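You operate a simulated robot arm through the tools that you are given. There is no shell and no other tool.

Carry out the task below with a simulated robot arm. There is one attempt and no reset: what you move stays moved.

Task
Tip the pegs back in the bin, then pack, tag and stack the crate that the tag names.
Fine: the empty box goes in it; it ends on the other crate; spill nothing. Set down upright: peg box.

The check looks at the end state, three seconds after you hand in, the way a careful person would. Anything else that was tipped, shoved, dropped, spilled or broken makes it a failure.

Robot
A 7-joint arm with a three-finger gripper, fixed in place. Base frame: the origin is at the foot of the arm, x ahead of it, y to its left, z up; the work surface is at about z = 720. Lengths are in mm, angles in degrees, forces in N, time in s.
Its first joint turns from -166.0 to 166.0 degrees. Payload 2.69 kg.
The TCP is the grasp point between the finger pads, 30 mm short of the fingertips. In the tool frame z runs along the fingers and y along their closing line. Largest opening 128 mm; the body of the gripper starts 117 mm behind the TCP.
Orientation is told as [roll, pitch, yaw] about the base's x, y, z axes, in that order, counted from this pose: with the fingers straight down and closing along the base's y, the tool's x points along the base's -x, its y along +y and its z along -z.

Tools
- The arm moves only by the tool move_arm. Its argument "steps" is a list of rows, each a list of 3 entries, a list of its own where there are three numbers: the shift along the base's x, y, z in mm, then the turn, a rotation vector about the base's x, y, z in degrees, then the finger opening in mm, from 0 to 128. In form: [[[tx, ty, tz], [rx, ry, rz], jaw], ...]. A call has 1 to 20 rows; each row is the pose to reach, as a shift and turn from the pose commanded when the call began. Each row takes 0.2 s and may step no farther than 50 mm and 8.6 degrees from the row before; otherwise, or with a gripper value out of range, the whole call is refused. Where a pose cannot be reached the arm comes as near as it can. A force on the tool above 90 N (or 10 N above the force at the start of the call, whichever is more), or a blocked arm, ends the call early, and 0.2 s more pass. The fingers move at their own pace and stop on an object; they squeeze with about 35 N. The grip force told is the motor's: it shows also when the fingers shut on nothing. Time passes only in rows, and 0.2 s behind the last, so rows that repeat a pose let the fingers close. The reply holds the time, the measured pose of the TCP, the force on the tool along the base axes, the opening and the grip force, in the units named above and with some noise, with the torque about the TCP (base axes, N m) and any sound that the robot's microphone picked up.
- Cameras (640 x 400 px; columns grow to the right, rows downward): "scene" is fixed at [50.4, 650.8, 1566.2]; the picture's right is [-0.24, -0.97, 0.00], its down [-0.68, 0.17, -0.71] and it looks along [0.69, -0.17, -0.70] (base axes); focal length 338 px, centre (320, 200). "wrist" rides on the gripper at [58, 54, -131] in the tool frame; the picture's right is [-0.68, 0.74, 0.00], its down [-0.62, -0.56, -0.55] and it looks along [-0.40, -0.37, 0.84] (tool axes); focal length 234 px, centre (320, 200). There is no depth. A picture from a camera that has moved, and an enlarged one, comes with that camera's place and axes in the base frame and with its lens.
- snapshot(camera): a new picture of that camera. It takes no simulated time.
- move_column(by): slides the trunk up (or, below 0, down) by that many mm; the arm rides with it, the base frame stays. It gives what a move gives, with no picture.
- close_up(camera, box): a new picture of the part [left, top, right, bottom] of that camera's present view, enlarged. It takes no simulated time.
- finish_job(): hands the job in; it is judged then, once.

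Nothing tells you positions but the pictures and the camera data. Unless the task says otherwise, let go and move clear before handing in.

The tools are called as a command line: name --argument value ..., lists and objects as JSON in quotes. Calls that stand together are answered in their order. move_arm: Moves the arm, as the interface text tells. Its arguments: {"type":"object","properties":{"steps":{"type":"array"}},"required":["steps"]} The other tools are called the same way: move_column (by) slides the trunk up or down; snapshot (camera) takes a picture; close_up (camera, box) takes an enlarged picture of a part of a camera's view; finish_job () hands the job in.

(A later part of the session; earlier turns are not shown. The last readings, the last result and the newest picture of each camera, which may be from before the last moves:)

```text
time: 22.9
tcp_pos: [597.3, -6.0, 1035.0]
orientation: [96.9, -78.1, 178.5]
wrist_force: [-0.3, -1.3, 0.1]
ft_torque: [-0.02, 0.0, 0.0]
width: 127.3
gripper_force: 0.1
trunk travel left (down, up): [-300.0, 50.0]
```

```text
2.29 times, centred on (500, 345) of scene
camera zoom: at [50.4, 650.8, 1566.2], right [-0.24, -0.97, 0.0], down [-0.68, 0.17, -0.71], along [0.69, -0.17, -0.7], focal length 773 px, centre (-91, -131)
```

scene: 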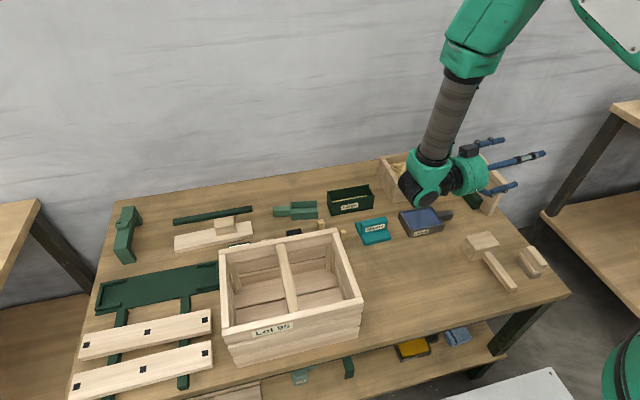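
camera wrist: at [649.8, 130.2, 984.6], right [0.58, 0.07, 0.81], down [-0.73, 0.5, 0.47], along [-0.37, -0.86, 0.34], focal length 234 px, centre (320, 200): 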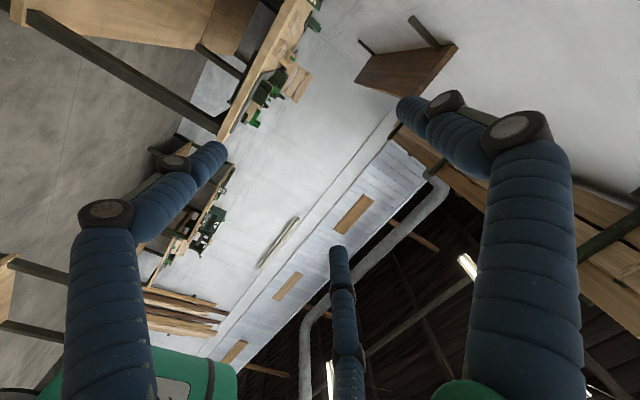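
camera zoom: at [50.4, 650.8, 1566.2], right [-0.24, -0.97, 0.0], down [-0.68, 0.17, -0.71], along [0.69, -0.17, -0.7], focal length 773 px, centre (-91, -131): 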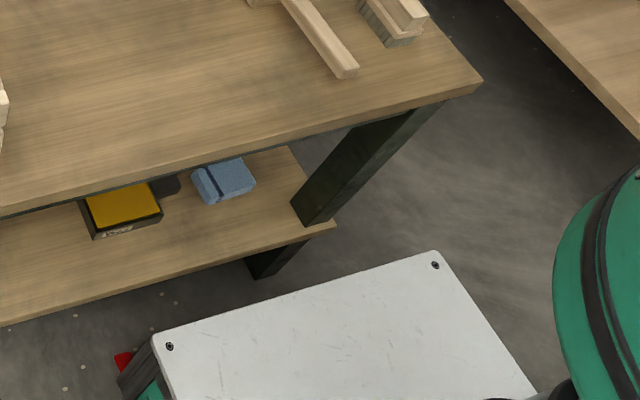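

move_arm --steps '[[[0, 10, 10], [8, 0, 0], 127], [[0, 20, 20], [16, 0, 0], 127], [[0, 30, 30], [24, 0, 0], 127]]'

move_arm --steps '[[[0, 10, 10], [8, 0, 0], 127], [[0, 20, 20], [16, 0, 0], 127], [[0, 30, 30], [24, 0, 0], 127], [[0, 40, 40], [32, 0, 0], 127]]'

move_arm --steps '[[[0, 10, 0], [8, 0, 0], 127], [[0, 20, 0], [16, 0, 0], 127], [[0, 30, 0], [24, 0, 0], 127], [[0, 40, 0], [32, 0, 0], 127]]'

snapshot --camera "wrist"

snapshot --camera "scene"

```text
time: 23.8
tcp_pos: [573.1, 12.2, 1046.4]
orientation: [33.6, -63.0, -120.1]
wrist_force: [0.0, 0.6, 0.1]
ft_torque: [-0.04, 0.02, -0.03]
width: 127.0
gripper_force: 0.1
out of reach, approached as far as the arm can: row 1, 2, 3
trunk travel left (down, up): [-300.0, 50.0]
```

```text
time: 24.8
tcp_pos: [508.9, 24.5, 1022.8]
orientation: [13.3, -34.4, -104.3]
wrist_force: [1.9, 1.4, -0.7]
ft_torque: [-0.06, 0.12, -0.12]
width: 126.9
gripper_force: 0.1
out of reach, approached as far as the arm can: row 1, 2, 3, 4
trunk travel left (down, up): [-300.0, 50.0]
```

```text
time: 25.8
tcp_pos: [491.3, 58.4, 1002.2]
orientation: [6.2, -4.8, -101.8]
wrist_force: [-0.1, 1.0, -0.4]
ft_torque: [-0.08, 0.01, -0.03]
width: 127.1
gripper_force: 0.0
out of reach, approached as far as the arm can: row 1, 2, 3, 4
trunk travel left (down, up): [-300.0, 50.0]
```

```text
taken
camera wrist: at [543.7, 118.8, 1132.8], right [0.58, -0.8, 0.14], down [-0.73, -0.43, 0.53], along [-0.37, -0.41, -0.83], focal length 234 px, centre (320, 200)
```

wrist: 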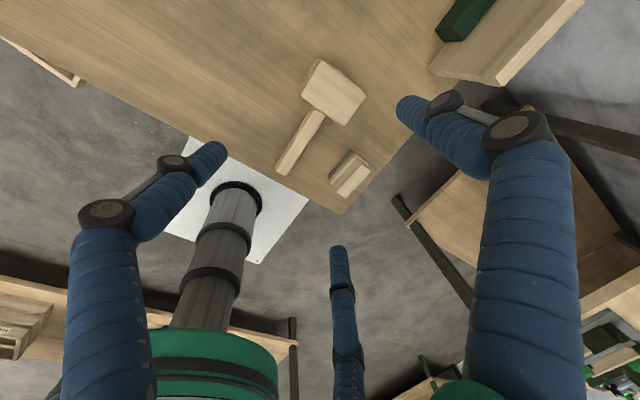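

```text
taken
```

scene: 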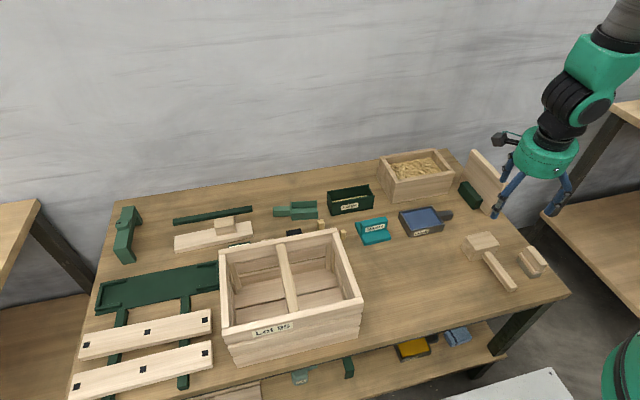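

move_arm --steps '[[[0, 0, 5], [0, 0, -8], 127], [[0, 0, 10], [0, 0, -16], 127], [[0, 0, 15], [0, 0, -24], 127], [[0, 0, 20], [0, 0, -32], 127]]'

snapshot --camera "wrist"

```text
time: 26.8
tcp_pos: [487.7, 57.6, 1021.7]
orientation: [6.1, -2.3, -134.0]
wrist_force: [-0.5, 0.3, 0.3]
ft_torque: [-0.04, -0.01, 0.0]
width: 127.0
gripper_force: 0.0
out of reach, approached as far as the arm can: row 1, 2, 3
trunk travel left (down, up): [-300.0, 50.0]
```

```text
taken
camera wrist: at [561.5, 76.7, 1154.7], right [0.06, -0.99, 0.11], down [-0.86, 0.0, 0.51], along [-0.5, -0.12, -0.86], focal length 234 px, centre (320, 200)
```

wrist: 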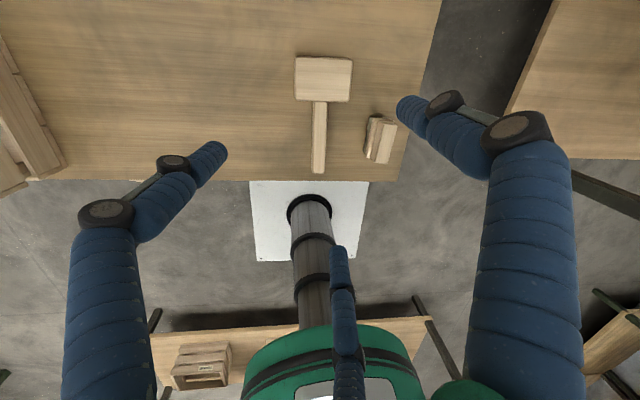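

close_up --camera "wrist" --box '[140, 300, 300, 400]'

close_up --camera "wrist" --box '[0, 150, 260, 330]'

```text
4.00 times, centred on (220, 350) of wrist
camera zoom: at [561.5, 76.7, 1154.7], right [0.06, -0.99, 0.11], down [-0.86, 0.0, 0.51], along [-0.5, -0.12, -0.86], focal length 937 px, centre (720, -400)
```

zoom: 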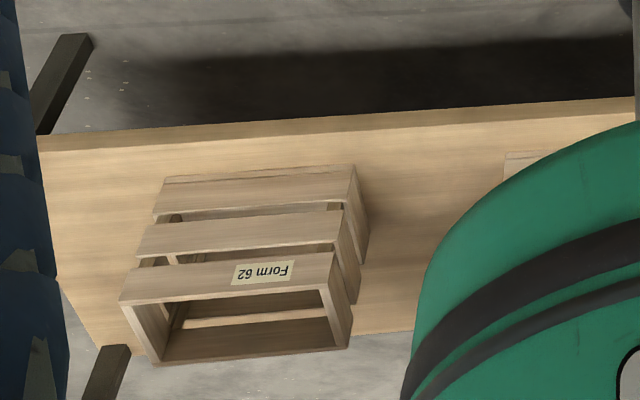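

```text
2.22 times, centred on (130, 240) of wrist
camera zoom: at [561.5, 76.7, 1154.7], right [0.06, -0.99, 0.11], down [-0.86, 0.0, 0.51], along [-0.5, -0.12, -0.86], focal length 520 px, centre (742, 111)
```

zoom: 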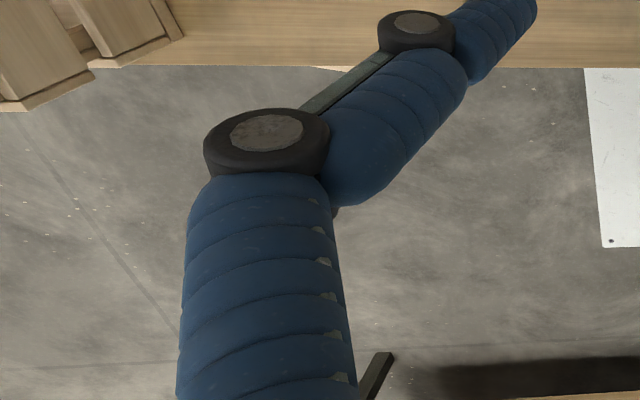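

move_arm --steps '[[[0, 40, 10], [0, 0, -8], 127], [[0, 80, 20], [0, 0, -16], 127], [[0, 120, 30], [0, 0, -24], 127], [[0, 160, 40], [0, 0, -32], 127], [[0, 200, 50], [0, 0, -40], 127], [[0, 240, 60], [0, 0, -48], 127], [[0, 280, 60], [0, 0, -52], 127], [[0, 320, 60], [0, 0, -52], 127], [[0, 360, 60], [0, 0, -52], 127]]'

snapshot --camera "wrist"

snapshot --camera "scene"

```text
time: 28.8
tcp_pos: [490.6, 421.0, 1084.3]
orientation: [5.7, -2.4, 174.2]
wrist_force: [0.2, -0.8, 0.3]
ft_torque: [-0.04, 0.03, -0.03]
width: 126.6
gripper_force: 0.1
out of reach, approached as far as the arm can: row 1
trunk travel left (down, up): [-300.0, 50.0]
```

```text
taken
camera wrist: at [549.7, 374.2, 1218.3], right [-0.74, -0.66, 0.1], down [-0.53, 0.68, 0.51], along [-0.41, 0.33, -0.85], focal length 234 px, centre (320, 200)
```

wrist: 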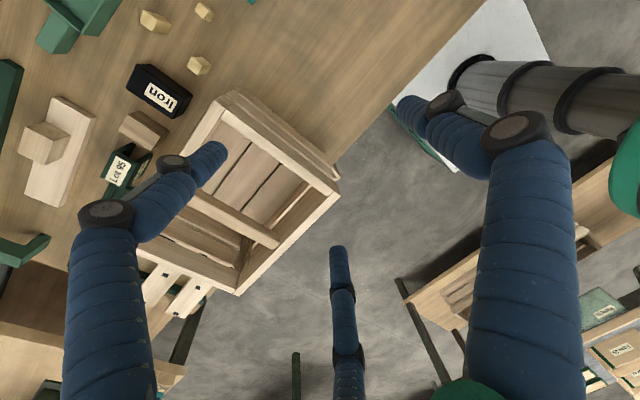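

```text
taken
```

scene: 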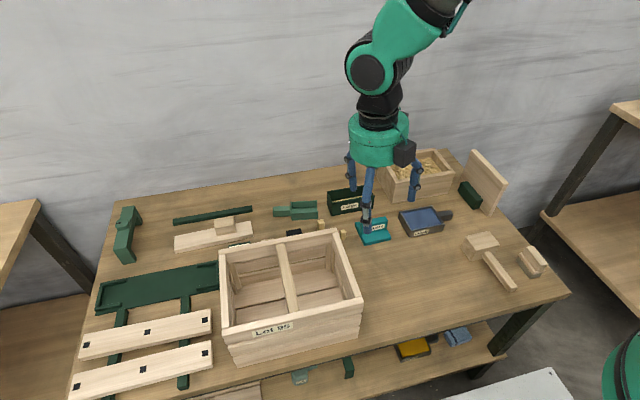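

move_arm --steps '[[[0, -30, 0], [0, 0, 8], 127], [[0, -60, 0], [0, 0, 16], 127], [[0, -90, 0], [0, 0, 24], 127], [[0, -120, 0], [0, 0, 32], 127], [[0, -140, 0], [0, 0, 40], 127], [[0, -140, 0], [0, 0, 44], 127]]'

snapshot --camera "wrist"

```text
time: 30.1
tcp_pos: [489.1, 279.4, 1083.7]
orientation: [5.7, -2.3, -141.9]
wrist_force: [-0.2, 0.8, 0.0]
ft_torque: [0.01, -0.01, 0.01]
width: 127.0
gripper_force: 0.0
trunk travel left (down, up): [-300.0, 50.0]
```

```text
taken
camera wrist: at [564.7, 286.3, 1216.4], right [-0.07, -0.99, 0.1], down [-0.85, 0.12, 0.51], along [-0.52, -0.05, -0.85], focal length 234 px, centre (320, 200)
```

wrist: 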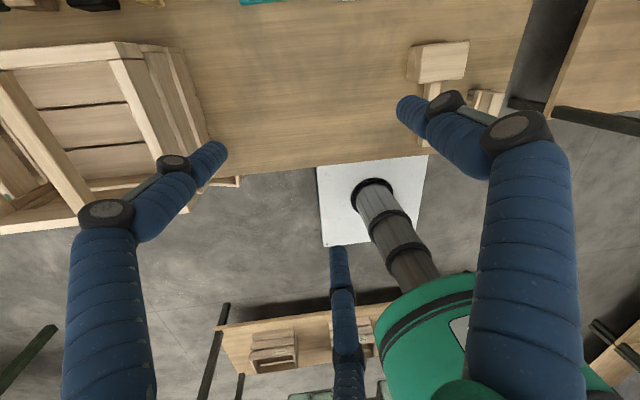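

close_up --camera "wrist" --box '[190, 150, 290, 215]'

close_up --camera "scene" --box '[180, 330, 320, 400]'

```text
6.15 times, centred on (240, 182) of wrist
camera zoom: at [564.7, 286.3, 1216.4], right [-0.07, -0.99, 0.1], down [-0.85, 0.12, 0.51], along [-0.52, -0.05, -0.85], focal length 1441 px, centre (812, 308)
```

zoom: 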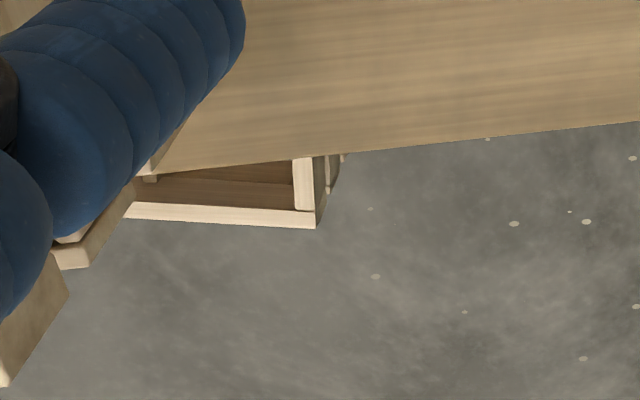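

```text
4.57 times, centred on (250, 365) of scene
camera zoom: at [50.4, 650.8, 1566.2], right [-0.24, -0.97, 0.0], down [-0.68, 0.17, -0.71], along [0.69, -0.17, -0.7], focal length 1545 px, centre (640, -554)
```

zoom: 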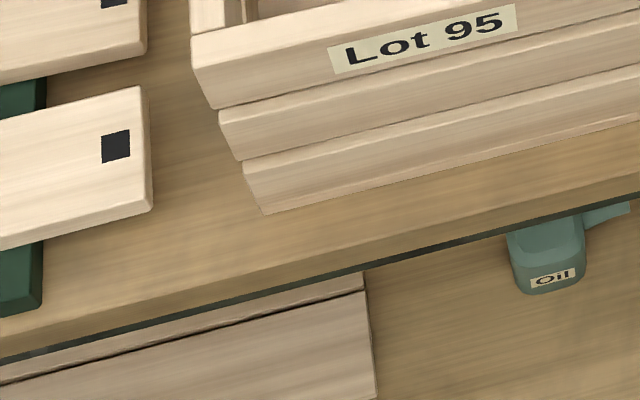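

The box on the lower shelf near y≈600 was there from the start. Crate 92 isn't on the visible floor, so I'll turn the wrist back to mid-range and look straight down in front of the table edge.

move_arm --steps '[[[-5, 0, 5], [0, 0, -8.5], 127], [[-10, 0, 10], [0, 0, -17], 127], [[-15, 0, 15], [0, 0, -25.5], 127], [[-20, 0, 20], [0, 0, -34], 127], [[-25, 0, 25], [0, 0, -42.5], 127], [[-30, 0, 30], [0, 0, -51], 127], [[-35, 0, 35], [0, 0, -59.5], 127], [[-40, 0, 40], [0, 0, -68], 127], [[-45, 0, 45], [0, 0, -76.5], 127], [[-50, 0, 50], [0, 0, -85], 127]]'

move_arm --steps '[[[-10, 0, 5], [0, 0, -8.5], 127], [[-20, 0, 10], [0, 0, -17], 127], [[-30, 0, 15], [0, 0, -25.5], 127], [[-40, 0, 20], [0, 0, -34], 127], [[-50, 0, 25], [0, 0, -42.5], 127], [[-60, 0, 30], [0, 0, -51], 127], [[-70, 0, 35], [0, 0, -59.5], 127], [[-80, 0, 40], [0, 0, -68], 127], [[-90, 0, 45], [0, 0, -76.5], 127], [[-100, 0, 50], [0, 0, -85], 127]]'

snapshot --camera "wrist"

```text
time: 32.4
tcp_pos: [439.7, 278.1, 1131.9]
orientation: [5.7, -2.3, 133.1]
wrist_force: [-0.5, -0.7, 0.3]
ft_torque: [0.01, 0.0, 0.01]
width: 126.9
gripper_force: 0.1
trunk travel left (down, up): [-300.0, 50.0]
```

```text
time: 34.5
tcp_pos: [339.6, 278.8, 1183.7]
orientation: [5.6, -2.3, 48.1]
wrist_force: [0.9, -0.9, 0.2]
ft_torque: [0.01, -0.01, -0.03]
width: 126.6
gripper_force: 0.1
trunk travel left (down, up): [-300.0, 50.0]
```

```text
taken
camera wrist: at [266.5, 257.9, 1317.2], right [-0.09, 0.99, 0.1], down [0.86, 0.03, 0.51], along [0.51, 0.13, -0.85], focal length 234 px, centre (320, 200)
```

wrist: 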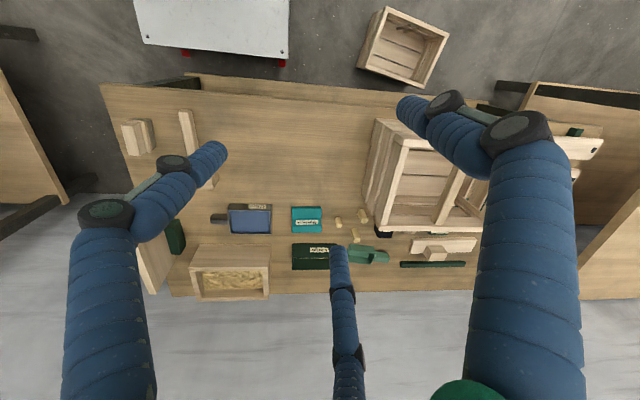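

Crate 92 is on the floor in front of the table, around (180, 750). I'll zoom in to see how it lies and judge whether the arm could retrieve it.

close_up --camera "wrist" --box '[340, 0, 470, 90]'

close_up --camera "wrist" --box '[160, 170, 480, 310]'

```text
4.44 times, centred on (405, 45) of wrist
camera zoom: at [266.5, 257.9, 1317.2], right [-0.09, 0.99, 0.1], down [0.86, 0.03, 0.51], along [0.51, 0.13, -0.85], focal length 1041 px, centre (-58, 889)
```

zoom: 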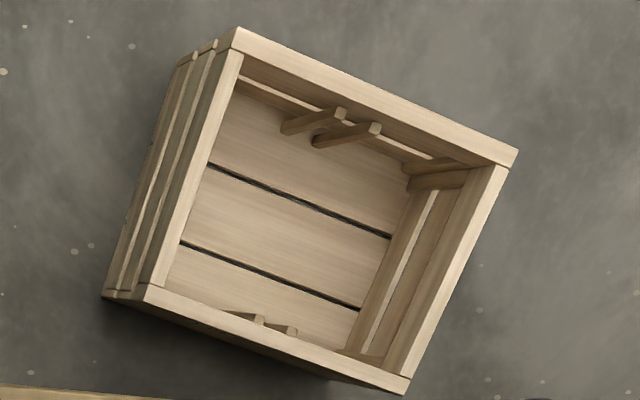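

```text
2.00 times, centred on (320, 240) of wrist
camera zoom: at [266.5, 257.9, 1317.2], right [-0.09, 0.99, 0.1], down [0.86, 0.03, 0.51], along [0.51, 0.13, -0.85], focal length 468 px, centre (320, 120)
```

zoom: 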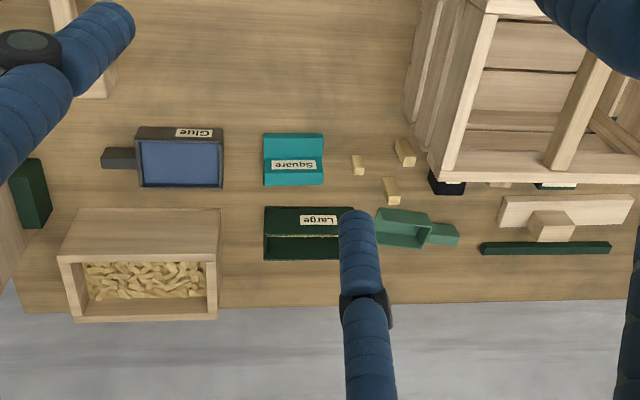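

Crate 92 is standing upright on the floor at about (195, 728), rim near z≈200. Nothing else seems to have moved. I'll try to bring it back: level the tool, then move over its wall on the robot side.

move_arm --steps '[[[0, 0, 0], [-5.45, -2.63, 0], 127]]'

move_arm --steps '[[[-20, 43, -4], [0, 0, 3], 127], [[-40, 86, -8], [0, 0, 6], 127], [[-60, 129, -12], [0, 0, 9], 127], [[-80, 172, -16], [0, 0, 12], 127], [[-100, 215, -20], [0, 0, 15], 127], [[-120, 258, -24], [0, 0, 18], 127]]'

snapshot --camera "wrist"

```text
time: 35.0
tcp_pos: [339.4, 279.3, 1183.2]
orientation: [0.2, 0.0, 48.3]
wrist_force: [-0.4, -0.4, 0.6]
ft_torque: [0.01, 0.03, 0.0]
width: 127.2
gripper_force: 0.1
trunk travel left (down, up): [-300.0, 50.0]
```

```text
time: 36.4
tcp_pos: [218.7, 536.1, 1158.5]
orientation: [0.2, 0.0, 66.3]
wrist_force: [0.1, 0.3, -0.7]
ft_torque: [0.0, -0.02, 0.03]
width: 127.0
gripper_force: 0.1
trunk travel left (down, up): [-300.0, 50.0]
```

```text
taken
camera wrist: at [146.2, 503.4, 1290.0], right [-0.4, 0.92, 0.0], down [0.77, 0.34, 0.55], along [0.5, 0.22, -0.84], focal length 234 px, centre (320, 200)
```

wrist: 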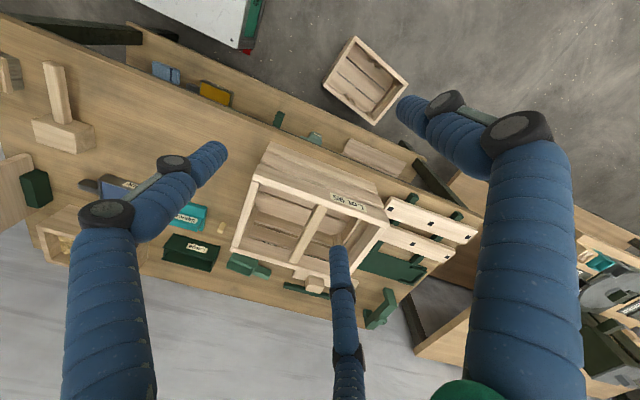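

move_arm --steps '[[[-24, 42, 0], [0, 0, 3], 127], [[-48, 84, 0], [0, 0, 6], 127], [[-72, 126, 0], [0, 0, 9], 127], [[-96, 168, 0], [0, 0, 12], 127], [[-120, 205, 0], [0, 0, 12], 127]]'

snapshot --camera "wrist"

close_up --camera "wrist" --box '[290, 0, 450, 100]'

snapshot --camera "scene"

```text
time: 37.5
tcp_pos: [103.3, 741.6, 1164.5]
orientation: [0.2, -0.3, 78.0]
wrist_force: [0.3, -1.3, -0.4]
ft_torque: [0.03, 0.03, -0.02]
width: 127.0
gripper_force: 0.0
trunk travel left (down, up): [-300.0, 50.0]
```

```text
taken
camera wrist: at [38.9, 694.8, 1295.0], right [-0.58, 0.81, 0.01], down [0.68, 0.48, 0.55], along [0.45, 0.32, -0.83], focal length 234 px, centre (320, 200)
```

wrist: 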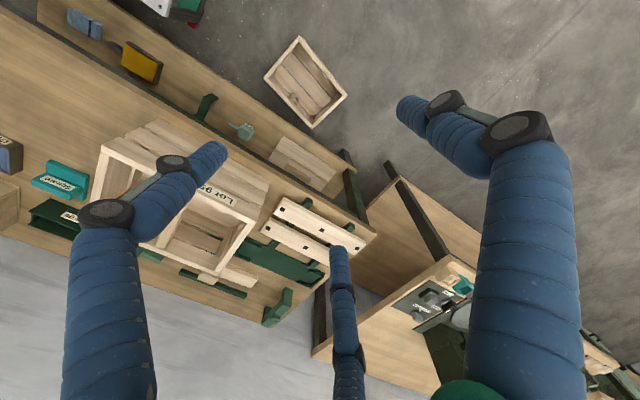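

```text
4.00 times, centred on (370, 50) of wrist
camera zoom: at [38.9, 694.8, 1295.0], right [-0.58, 0.81, 0.01], down [0.68, 0.48, 0.55], along [0.45, 0.32, -0.83], focal length 937 px, centre (120, 800)
```

zoom: 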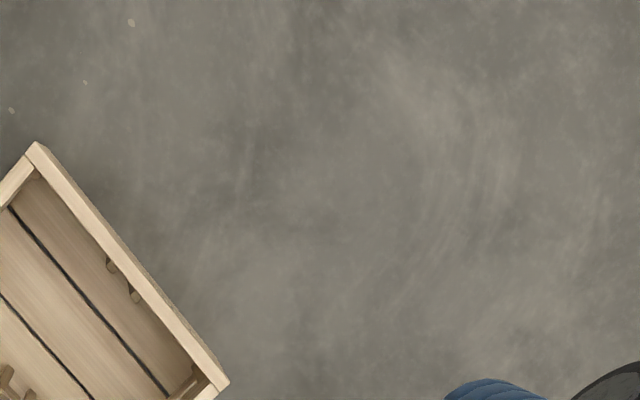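

```text
taken
```

scene: 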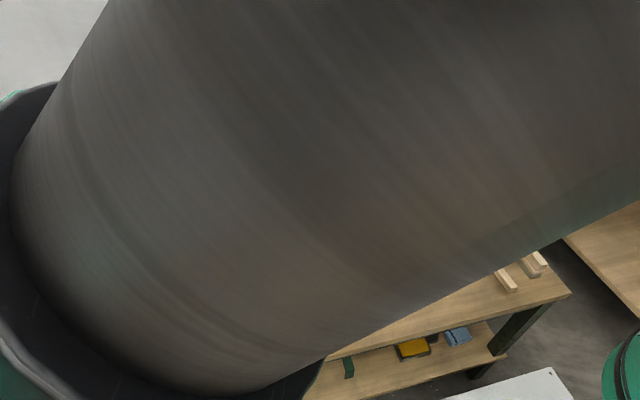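

close_up --camera "wrist" --box '[240, 20, 368, 140]'

move_column --by -100

snapshot --camera "wrist"

```text
3.33 times, centred on (304, 80) of wrist
camera zoom: at [38.9, 694.8, 1295.0], right [-0.58, 0.81, 0.01], down [0.68, 0.48, 0.55], along [0.45, 0.32, -0.83], focal length 781 px, centre (373, 600)
```

zoom: 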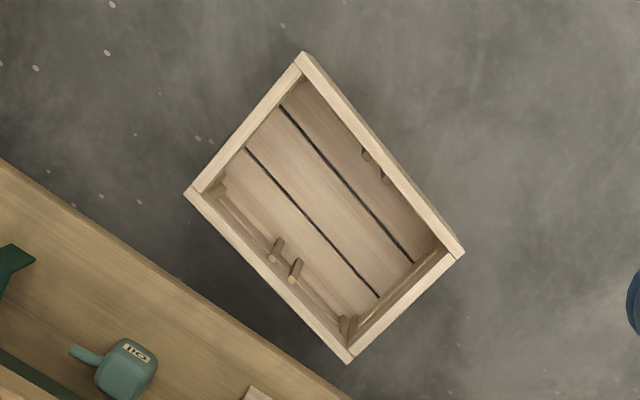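

```text
time: 38.9
tcp_pos: [101.7, 739.3, 1061.4]
orientation: [0.2, -0.2, 78.2]
wrist_force: [-0.3, -0.9, 0.0]
ft_torque: [0.02, -0.02, 0.0]
width: 127.1
gripper_force: 0.1
trunk travel left (down, up): [-200.0, 150.0]
```

```text
taken
camera wrist: at [37.8, 693.4, 1191.8], right [-0.58, 0.81, 0.0], down [0.68, 0.48, 0.55], along [0.45, 0.32, -0.84], focal length 234 px, centre (320, 200)
```

wrist: 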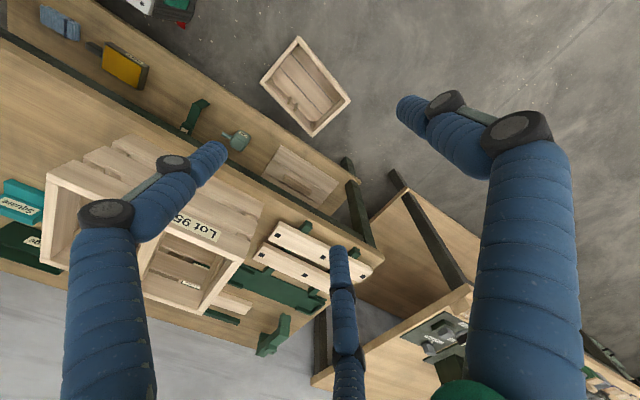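

move_column --by -200

move_arm --steps '[[[-3, 5, -45], [0, 0, 0], 127], [[-6, 10, -90], [0, 0, 0], 127], [[-9, 15, -135], [0, 0, 0], 127]]'

snapshot --camera "wrist"

snapshot --camera "scene"

```text
time: 41.0
tcp_pos: [101.8, 739.3, 858.3]
orientation: [0.1, 0.1, 78.1]
wrist_force: [-0.3, -0.5, -0.8]
ft_torque: [0.02, 0.0, -0.01]
width: 127.0
gripper_force: 0.0
trunk travel left (down, up): [0.0, 350.0]
```

```text
time: 42.0
tcp_pos: [128.2, 762.4, 754.0]
orientation: [0.4, -2.2, 75.5]
wrist_force: [0.7, 1.4, -0.8]
ft_torque: [-0.1, 0.02, 0.0]
width: 126.9
gripper_force: 0.0
trunk travel left (down, up): [0.0, 350.0]
stopped in row 3: the arm was blocked; the commanded pose is now the measured one
```

```text
taken
camera wrist: at [61.4, 714.7, 882.8], right [-0.54, 0.84, 0.03], down [0.7, 0.43, 0.57], along [0.46, 0.33, -0.82], focal length 234 px, centre (320, 200)
```

wrist: 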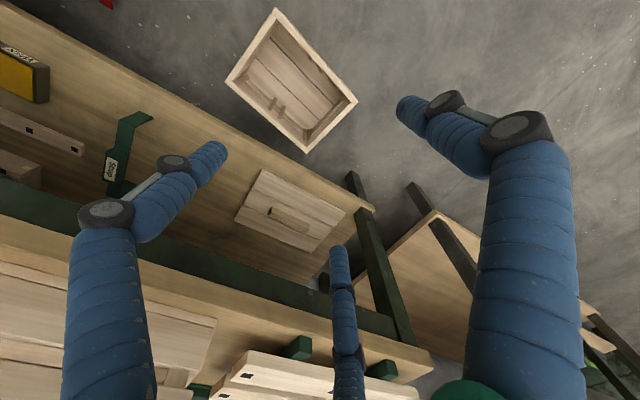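

```text
taken
```

scene: 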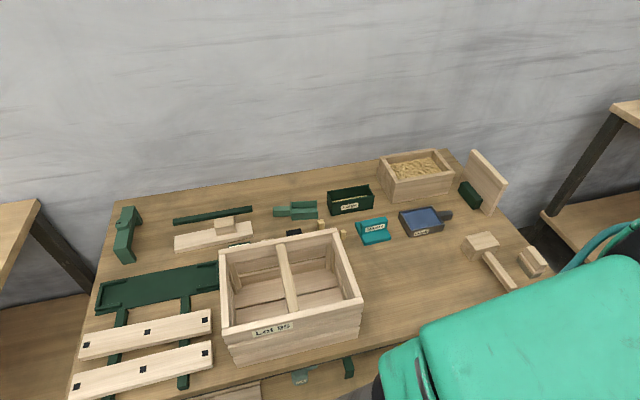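

move_column --by 60

close_up --camera "scene" --box '[340, 220, 640, 400]'

```text
time: 43.0
tcp_pos: [128.3, 763.6, 814.7]
orientation: [0.5, -2.3, 75.6]
wrist_force: [-0.4, 0.6, 0.8]
ft_torque: [-0.03, -0.01, -0.02]
width: 127.0
gripper_force: 0.1
trunk travel left (down, up): [-60.0, 290.0]
```

```text
2.13 times, centred on (490, 310) of scene
camera zoom: at [50.4, 650.8, 1566.2], right [-0.24, -0.97, 0.0], down [-0.68, 0.17, -0.71], along [0.69, -0.17, -0.7], focal length 721 px, centre (-43, -35)
```

zoom: 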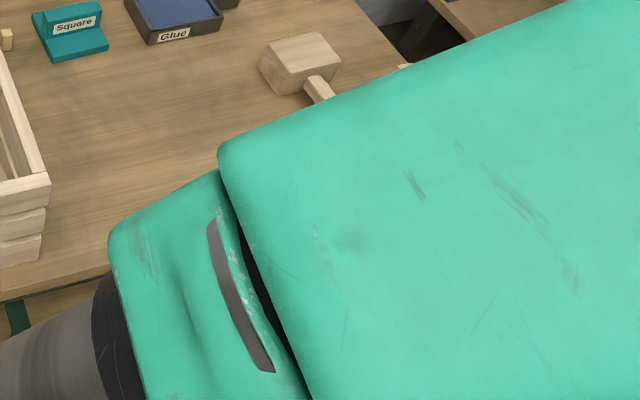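

The arm was blocked while low, probably by its own elbow near the table or base. I'll raise the trunk again and reach down with the arm stretched instead, then lower the trunk last.

move_column --by 240

move_arm --steps '[[[-15, 0, 0], [-2.35, 0, 2.5], 127], [[-30, 0, -20], [-2.35, 0, 2.5], 127], [[-38, -6, -60], [-2.35, 0, 2.5], 127]]'

snapshot --camera "scene"

```text
time: 45.5
tcp_pos: [127.4, 763.2, 1054.1]
orientation: [0.4, -2.2, 75.5]
wrist_force: [0.0, 0.0, -1.1]
ft_torque: [-0.02, -0.03, -0.01]
width: 127.1
gripper_force: 0.0
trunk travel left (down, up): [-300.0, 50.0]
```

```text
time: 46.5
tcp_pos: [136.3, 761.2, 1013.5]
orientation: [0.1, -1.5, 74.7]
wrist_force: [0.1, -0.4, -0.2]
ft_torque: [0.01, 0.07, -0.04]
width: 127.0
gripper_force: 0.1
trunk travel left (down, up): [-300.0, 50.0]
stopped in row 3: the arm was blocked; the commanded pose is now the measured one
```

```text
taken
```

scene: 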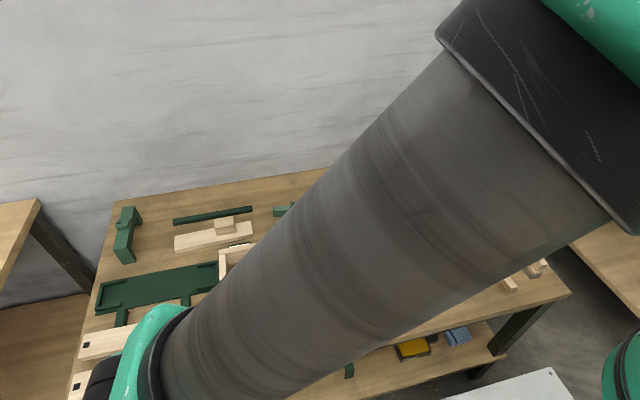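

move_arm --steps '[[[20, -30, 0], [0, 0, 0], 127], [[40, -60, 0], [0, 0, 0], 127], [[55, -100, 0], [0, 0, 0], 127], [[70, -140, 0], [0, 0, 0], 127]]'

move_arm --steps '[[[0, 0, -40], [0, 1.5, 3], 127], [[0, 0, -80], [0, 1.5, 3], 127], [[0, 0, -120], [0, 1.5, 3], 127]]'

snapshot --camera "scene"

```text
time: 47.5
tcp_pos: [204.9, 620.7, 1016.2]
orientation: [0.1, -1.5, 74.9]
wrist_force: [-0.1, 0.9, -0.2]
ft_torque: [-0.02, 0.01, 0.0]
width: 126.7
gripper_force: 0.0
trunk travel left (down, up): [-300.0, 50.0]
```

```text
time: 48.4
tcp_pos: [204.1, 622.7, 894.1]
orientation: [1.5, -1.2, 77.8]
wrist_force: [1.1, 0.1, -0.1]
ft_torque: [-0.02, 0.0, -0.02]
width: 126.9
gripper_force: 0.2
trunk travel left (down, up): [-300.0, 50.0]
```

```text
taken
```

scene: 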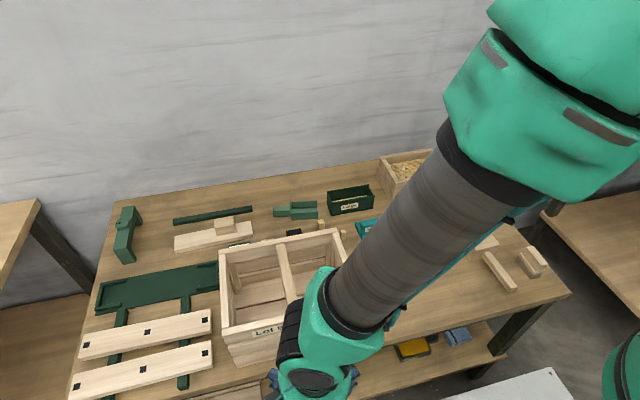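

move_arm --steps '[[[0, 0, -40], [0, 0, 0], 127], [[0, 0, -80], [0, 0, 0], 127], [[0, 0, -120], [0, 0, 0], 127]]'

snapshot --camera "scene"

snapshot --camera "wrist"

```text
time: 49.1
tcp_pos: [204.1, 621.9, 774.5]
orientation: [1.4, -1.0, 77.8]
wrist_force: [0.2, -0.1, 0.1]
ft_torque: [-0.04, 0.02, 0.02]
width: 126.6
gripper_force: 0.1
trunk travel left (down, up): [-300.0, 50.0]
```

```text
taken
```

scene: 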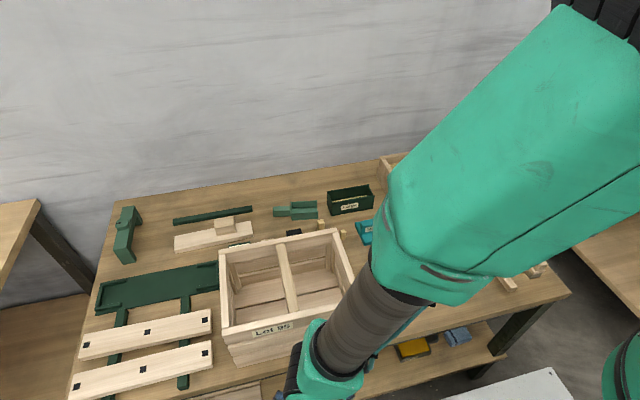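

```text
taken
camera wrist: at [141.6, 573.7, 905.3], right [-0.58, 0.82, 0.03], down [0.69, 0.47, 0.55], along [0.43, 0.34, -0.84], focal length 234 px, centre (320, 200)
```

wrist: 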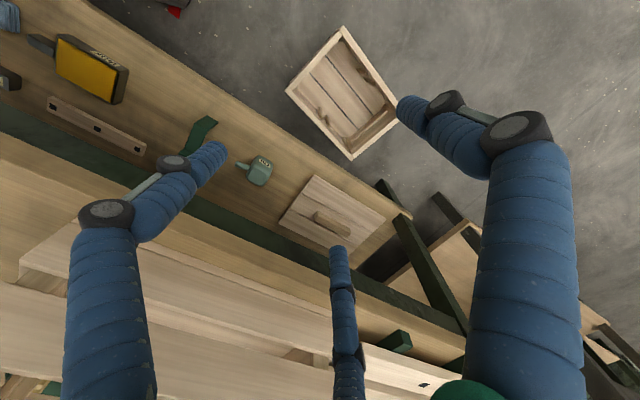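

move_arm --steps '[[[0, 0, -40], [0, 0, 0], 127], [[0, 0, -80], [0, 0, 0], 127], [[0, 0, -120], [0, 0, 0], 127]]'

snapshot --camera "scene"

```text
time: 50.0
tcp_pos: [206.1, 621.4, 653.6]
orientation: [1.5, -1.1, 77.8]
wrist_force: [0.0, 0.7, 1.3]
ft_torque: [-0.1, 0.0, 0.03]
width: 126.7
gripper_force: 0.0
trunk travel left (down, up): [-300.0, 50.0]
```

```text
taken
```

scene: 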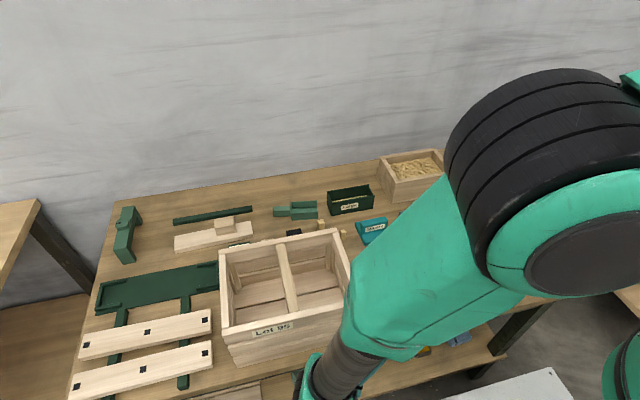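

move_column --by -150

snapshot --camera "scene"

snapshot --camera "wrist"

```text
time: 51.7
tcp_pos: [204.8, 620.9, 503.9]
orientation: [1.4, -1.1, 77.8]
wrist_force: [-1.4, 0.4, 0.1]
ft_torque: [0.01, 0.02, 0.01]
width: 127.0
gripper_force: 0.1
trunk travel left (down, up): [-150.0, 200.0]
```

```text
taken
```

scene: 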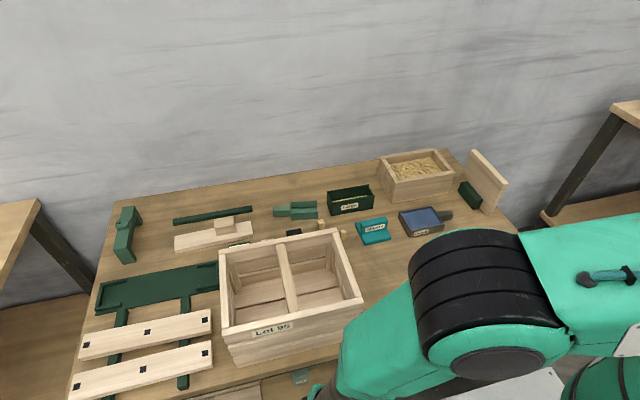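

```text
taken
camera wrist: at [143.6, 571.8, 635.4], right [-0.58, 0.82, 0.03], down [0.69, 0.47, 0.55], along [0.43, 0.34, -0.84], focal length 234 px, centre (320, 200)
```

wrist: 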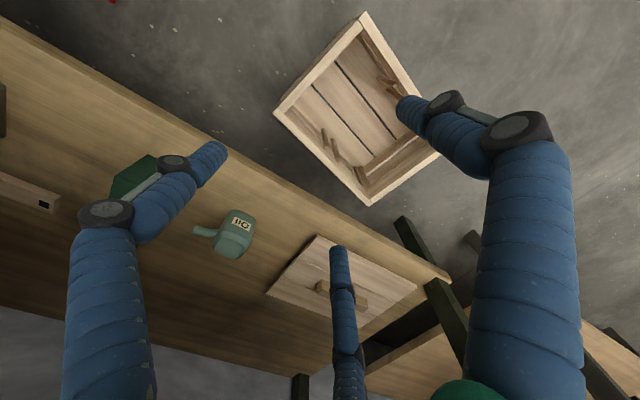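

move_arm --steps '[[[-20, 25, 0], [0, 0, 0], 127], [[-40, 50, 0], [0, 0, 0], 127], [[-60, 75, 0], [0, 0, 0], 127]]'

move_arm --steps '[[[-20, 25, 0], [0, 0, 0], 127], [[-45, 55, 0], [-1.4, 1.1, 0], 127]]'

snapshot --camera "scene"

snapshot --camera "wrist"

```text
time: 52.5
tcp_pos: [144.2, 696.4, 504.9]
orientation: [1.6, -1.0, 77.9]
wrist_force: [-0.4, 0.1, -0.6]
ft_torque: [0.06, 0.01, -0.02]
width: 127.1
gripper_force: 0.0
trunk travel left (down, up): [-150.0, 200.0]
```

```text
time: 53.1
tcp_pos: [121.1, 758.0, 515.5]
orientation: [2.3, 0.0, 76.4]
wrist_force: [0.0, -0.7, -0.3]
ft_torque: [0.01, -0.05, -0.01]
width: 126.8
gripper_force: 0.2
trunk travel left (down, up): [-150.0, 200.0]
```

```text
taken
```

scene: 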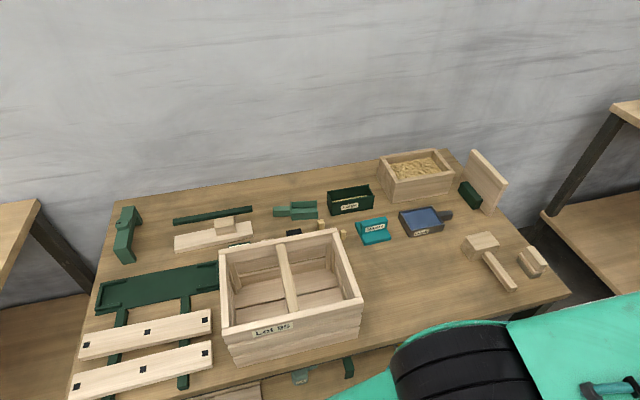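

```text
taken
camera wrist: at [60.1, 711.8, 648.0], right [-0.56, 0.83, 0.03], down [0.72, 0.46, 0.53], along [0.42, 0.32, -0.85], focal length 234 px, centre (320, 200)
```

wrist: 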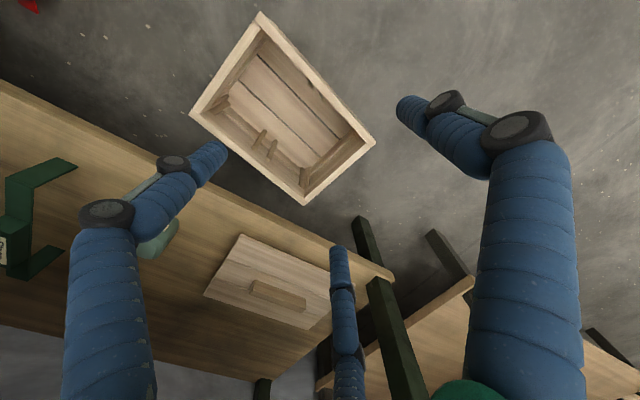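

move_arm --steps '[[[0, 0, 0], [0, 0, 0], 127]]'

```text
time: 53.5
tcp_pos: [121.9, 758.6, 514.8]
orientation: [2.4, -0.2, 76.4]
wrist_force: [0.0, 0.4, -0.4]
ft_torque: [0.0, -0.01, 0.03]
width: 126.8
gripper_force: 0.0
trunk travel left (down, up): [-150.0, 200.0]
```

move_arm --steps '[[[20, -15, 10], [0, 0, 0], 127], [[40, -30, 10], [0, 0, 0], 127]]'

move_arm --steps '[[[-20, 0, 0], [0, 0, 0], 127], [[-40, 0, 0], [0, 0, 0], 127]]'

move_arm --steps '[[[0, 0, 0], [0, 0, 0], 127]]'

```text
time: 54.1
tcp_pos: [139.3, 720.7, 515.3]
orientation: [2.3, 0.5, 77.9]
wrist_force: [0.1, 0.4, 0.0]
ft_torque: [-0.06, -0.05, -0.01]
width: 127.2
gripper_force: 0.1
trunk travel left (down, up): [-150.0, 200.0]
```

```text
time: 54.7
tcp_pos: [116.3, 717.2, 513.5]
orientation: [2.3, 0.6, 76.7]
wrist_force: [1.2, 1.0, 0.3]
ft_torque: [0.0, 0.0, -0.01]
width: 126.9
gripper_force: 0.1
trunk travel left (down, up): [-150.0, 200.0]
```

```text
time: 55.1
tcp_pos: [116.0, 718.0, 512.9]
orientation: [2.3, 0.6, 76.6]
wrist_force: [-0.1, 0.0, -0.8]
ft_torque: [-0.02, -0.01, -0.04]
width: 126.9
gripper_force: 0.0
trunk travel left (down, up): [-150.0, 200.0]
```

The limit here is a shoulder turn of about 81°. The crate's table-side long wall (centre ≈(290, 712)) is within reach, so I'll go for that one instead.

move_arm --steps '[[[40, 0, 0], [0, 0, 0], 127], [[80, 0, 0], [0, 0, 0], 127], [[120, -5, 0], [0, 0, 0], 127]]'

snapshot --camera "scene"

snapshot --camera "wrist"

```text
time: 55.9
tcp_pos: [219.5, 714.7, 515.4]
orientation: [2.2, 0.6, 77.9]
wrist_force: [0.0, 0.8, 0.1]
ft_torque: [-0.01, -0.02, -0.03]
width: 126.9
gripper_force: 0.0
trunk travel left (down, up): [-150.0, 200.0]
```

```text
taken
```

scene: 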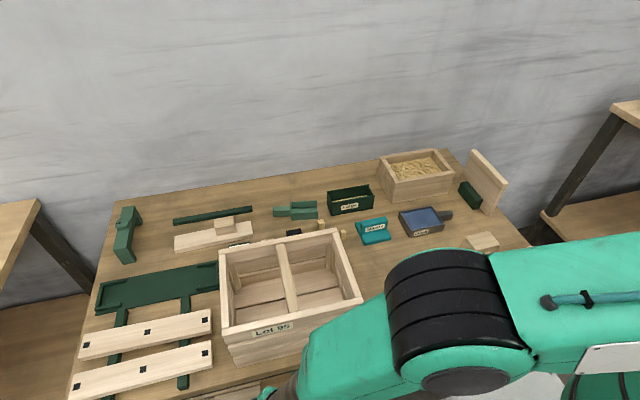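

```text
taken
camera wrist: at [160.0, 669.2, 648.2], right [-0.58, 0.82, 0.02], down [0.7, 0.48, 0.52], along [0.41, 0.32, -0.85], focal length 234 px, centre (320, 200)
```

wrist: 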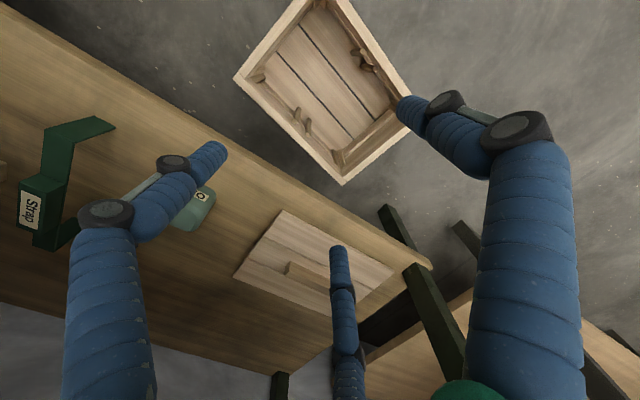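

close_up --camera "wrist" --box '[225, 0, 425, 190]'

close_up --camera "wrist" --box '[270, 80, 350, 150]'

```text
2.11 times, centred on (325, 95) of wrist
camera zoom: at [160.0, 669.2, 648.2], right [-0.58, 0.82, 0.02], down [0.7, 0.48, 0.52], along [0.41, 0.32, -0.85], focal length 493 px, centre (310, 421)
```

zoom: 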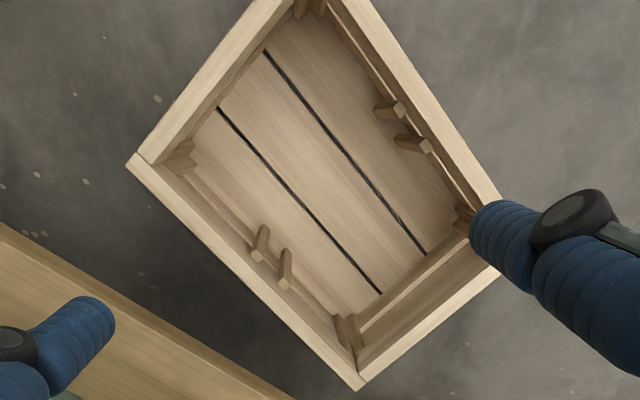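

```text
5.71 times, centred on (310, 115) of wrist
camera zoom: at [160.0, 669.2, 648.2], right [-0.58, 0.82, 0.02], down [0.7, 0.48, 0.52], along [0.41, 0.32, -0.85], focal length 1338 px, centre (377, 686)
```

zoom: 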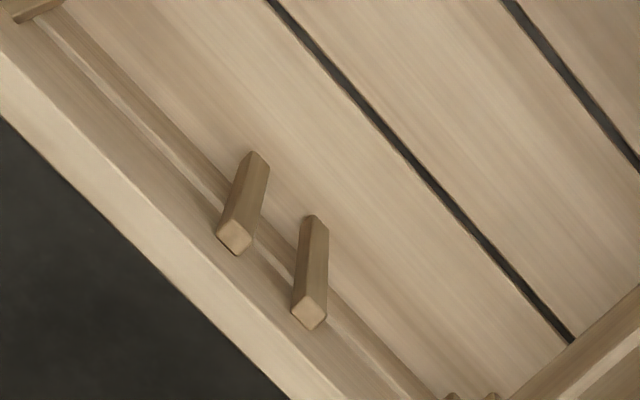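

The wall's two inner posts sit about 36 mm apart with tops below the rim, and a finger should fit between them. I'll come lower over the wall's middle and look again.

move_arm --steps '[[[22, 2, -30], [0, -2.28, 0.6], 90], [[44, 4, -60], [0, -2.28, 0.6], 90], [[65, 5, -95], [0, -2.28, 0.6], 90]]'

snapshot --camera "scene"

snapshot --camera "wrist"

```text
time: 56.7
tcp_pos: [286.5, 720.9, 419.9]
orientation: [0.0, 0.0, 78.4]
wrist_force: [0.3, 0.5, 0.6]
ft_torque: [-0.08, 0.04, -0.01]
width: 90.1
gripper_force: 0.1
trunk travel left (down, up): [-150.0, 200.0]
```

```text
taken
```

scene: 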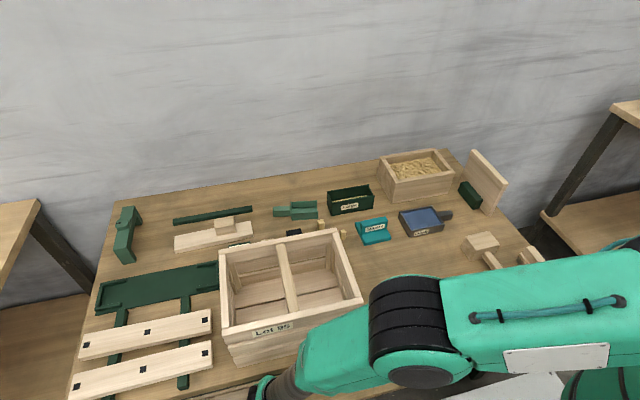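

```text
taken
camera wrist: at [222.4, 674.4, 550.6], right [-0.59, 0.81, 0.0], down [0.68, 0.49, 0.55], along [0.44, 0.32, -0.84], focal length 234 px, centre (320, 200)
```

wrist: 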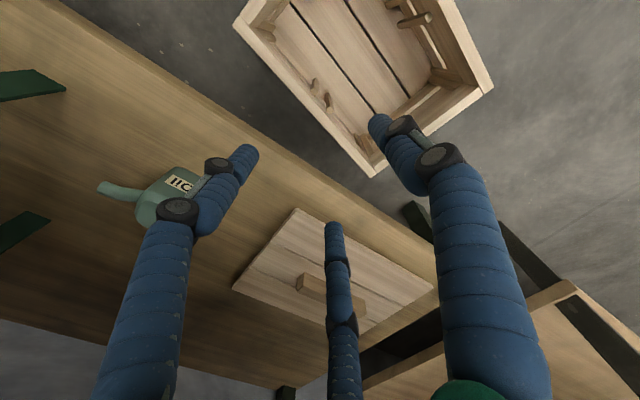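

move_column --by 100

move_arm --steps '[[[0, 0, -40], [0, 0, 0], 90], [[0, 0, -80], [0, 0, 0], 90], [[0, 0, -120], [0, 0, 0], 90]]'

snapshot --camera "scene"

```text
time: 58.0
tcp_pos: [286.1, 719.8, 518.6]
orientation: [0.1, 0.2, 78.4]
wrist_force: [0.3, 0.5, 0.1]
ft_torque: [0.01, 0.01, -0.02]
width: 90.2
gripper_force: 0.0
trunk travel left (down, up): [-250.0, 100.0]
```

```text
time: 58.8
tcp_pos: [286.9, 723.1, 398.1]
orientation: [0.0, 0.0, 78.4]
wrist_force: [0.6, 1.1, 0.4]
ft_torque: [-0.12, 0.03, 0.0]
width: 90.0
gripper_force: 0.0
trunk travel left (down, up): [-250.0, 100.0]
```

```text
taken
```

scene: 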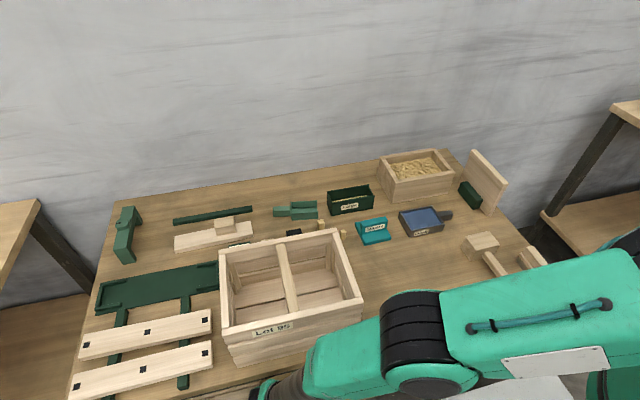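

move_arm --steps '[[[0, 0, -40], [0, 0, 0], 90], [[0, 0, -80], [0, 0, 0], 90], [[0, 0, -110], [0, 0, 0], 90]]'

snapshot --camera "scene"

snapshot --camera "wrist"

```text
time: 59.6
tcp_pos: [285.5, 719.9, 298.6]
orientation: [0.0, -0.3, 78.4]
wrist_force: [0.6, 0.9, 1.3]
ft_torque: [-0.29, 0.12, 0.02]
width: 90.1
gripper_force: 0.0
out of reach, approached as far as the arm can: row 3
trunk travel left (down, up): [-250.0, 100.0]
```

```text
taken
```

scene: 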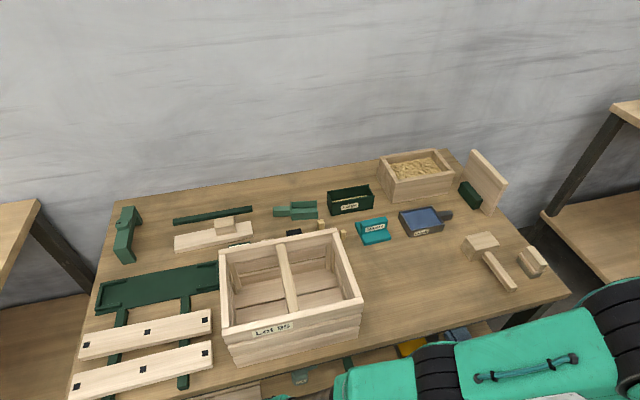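

```text
taken
camera wrist: at [221.3, 672.9, 429.6], right [-0.59, 0.81, 0.0], down [0.68, 0.49, 0.55], along [0.45, 0.33, -0.83], focal length 234 px, centre (320, 200)
```

wrist: 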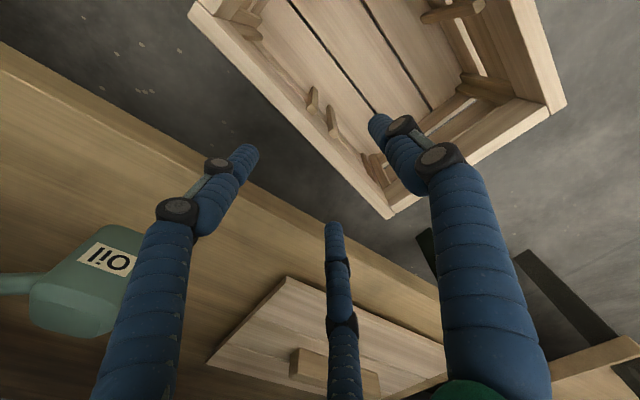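

close_up --camera "wrist" --box '[180, 0, 440, 230]'

close_up --camera "wrist" --box '[270, 70, 370, 150]'

```text
1.74 times, centred on (310, 115) of wrist
camera zoom: at [221.3, 672.9, 429.6], right [-0.59, 0.81, 0.0], down [0.68, 0.49, 0.55], along [0.45, 0.33, -0.83], focal length 407 px, centre (337, 348)
```

zoom: 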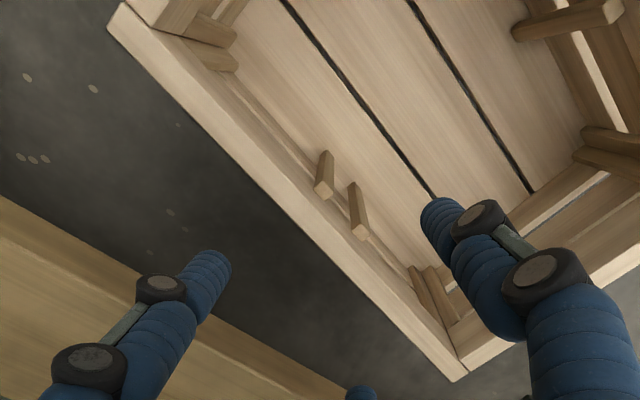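

```text
5.00 times, centred on (320, 110) of wrist
camera zoom: at [221.3, 672.9, 429.6], right [-0.59, 0.81, 0.0], down [0.68, 0.49, 0.55], along [0.45, 0.33, -0.83], focal length 1171 px, centre (320, 650)
```

zoom: 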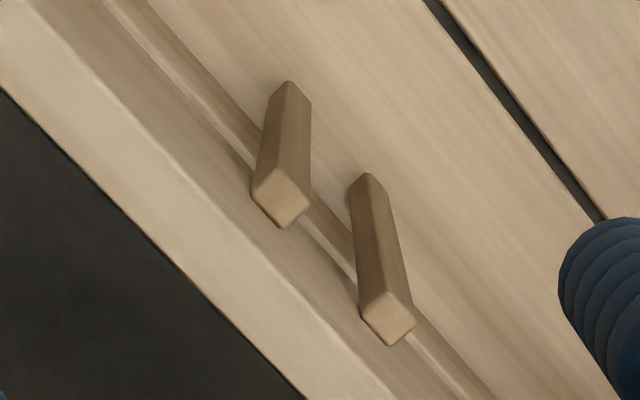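

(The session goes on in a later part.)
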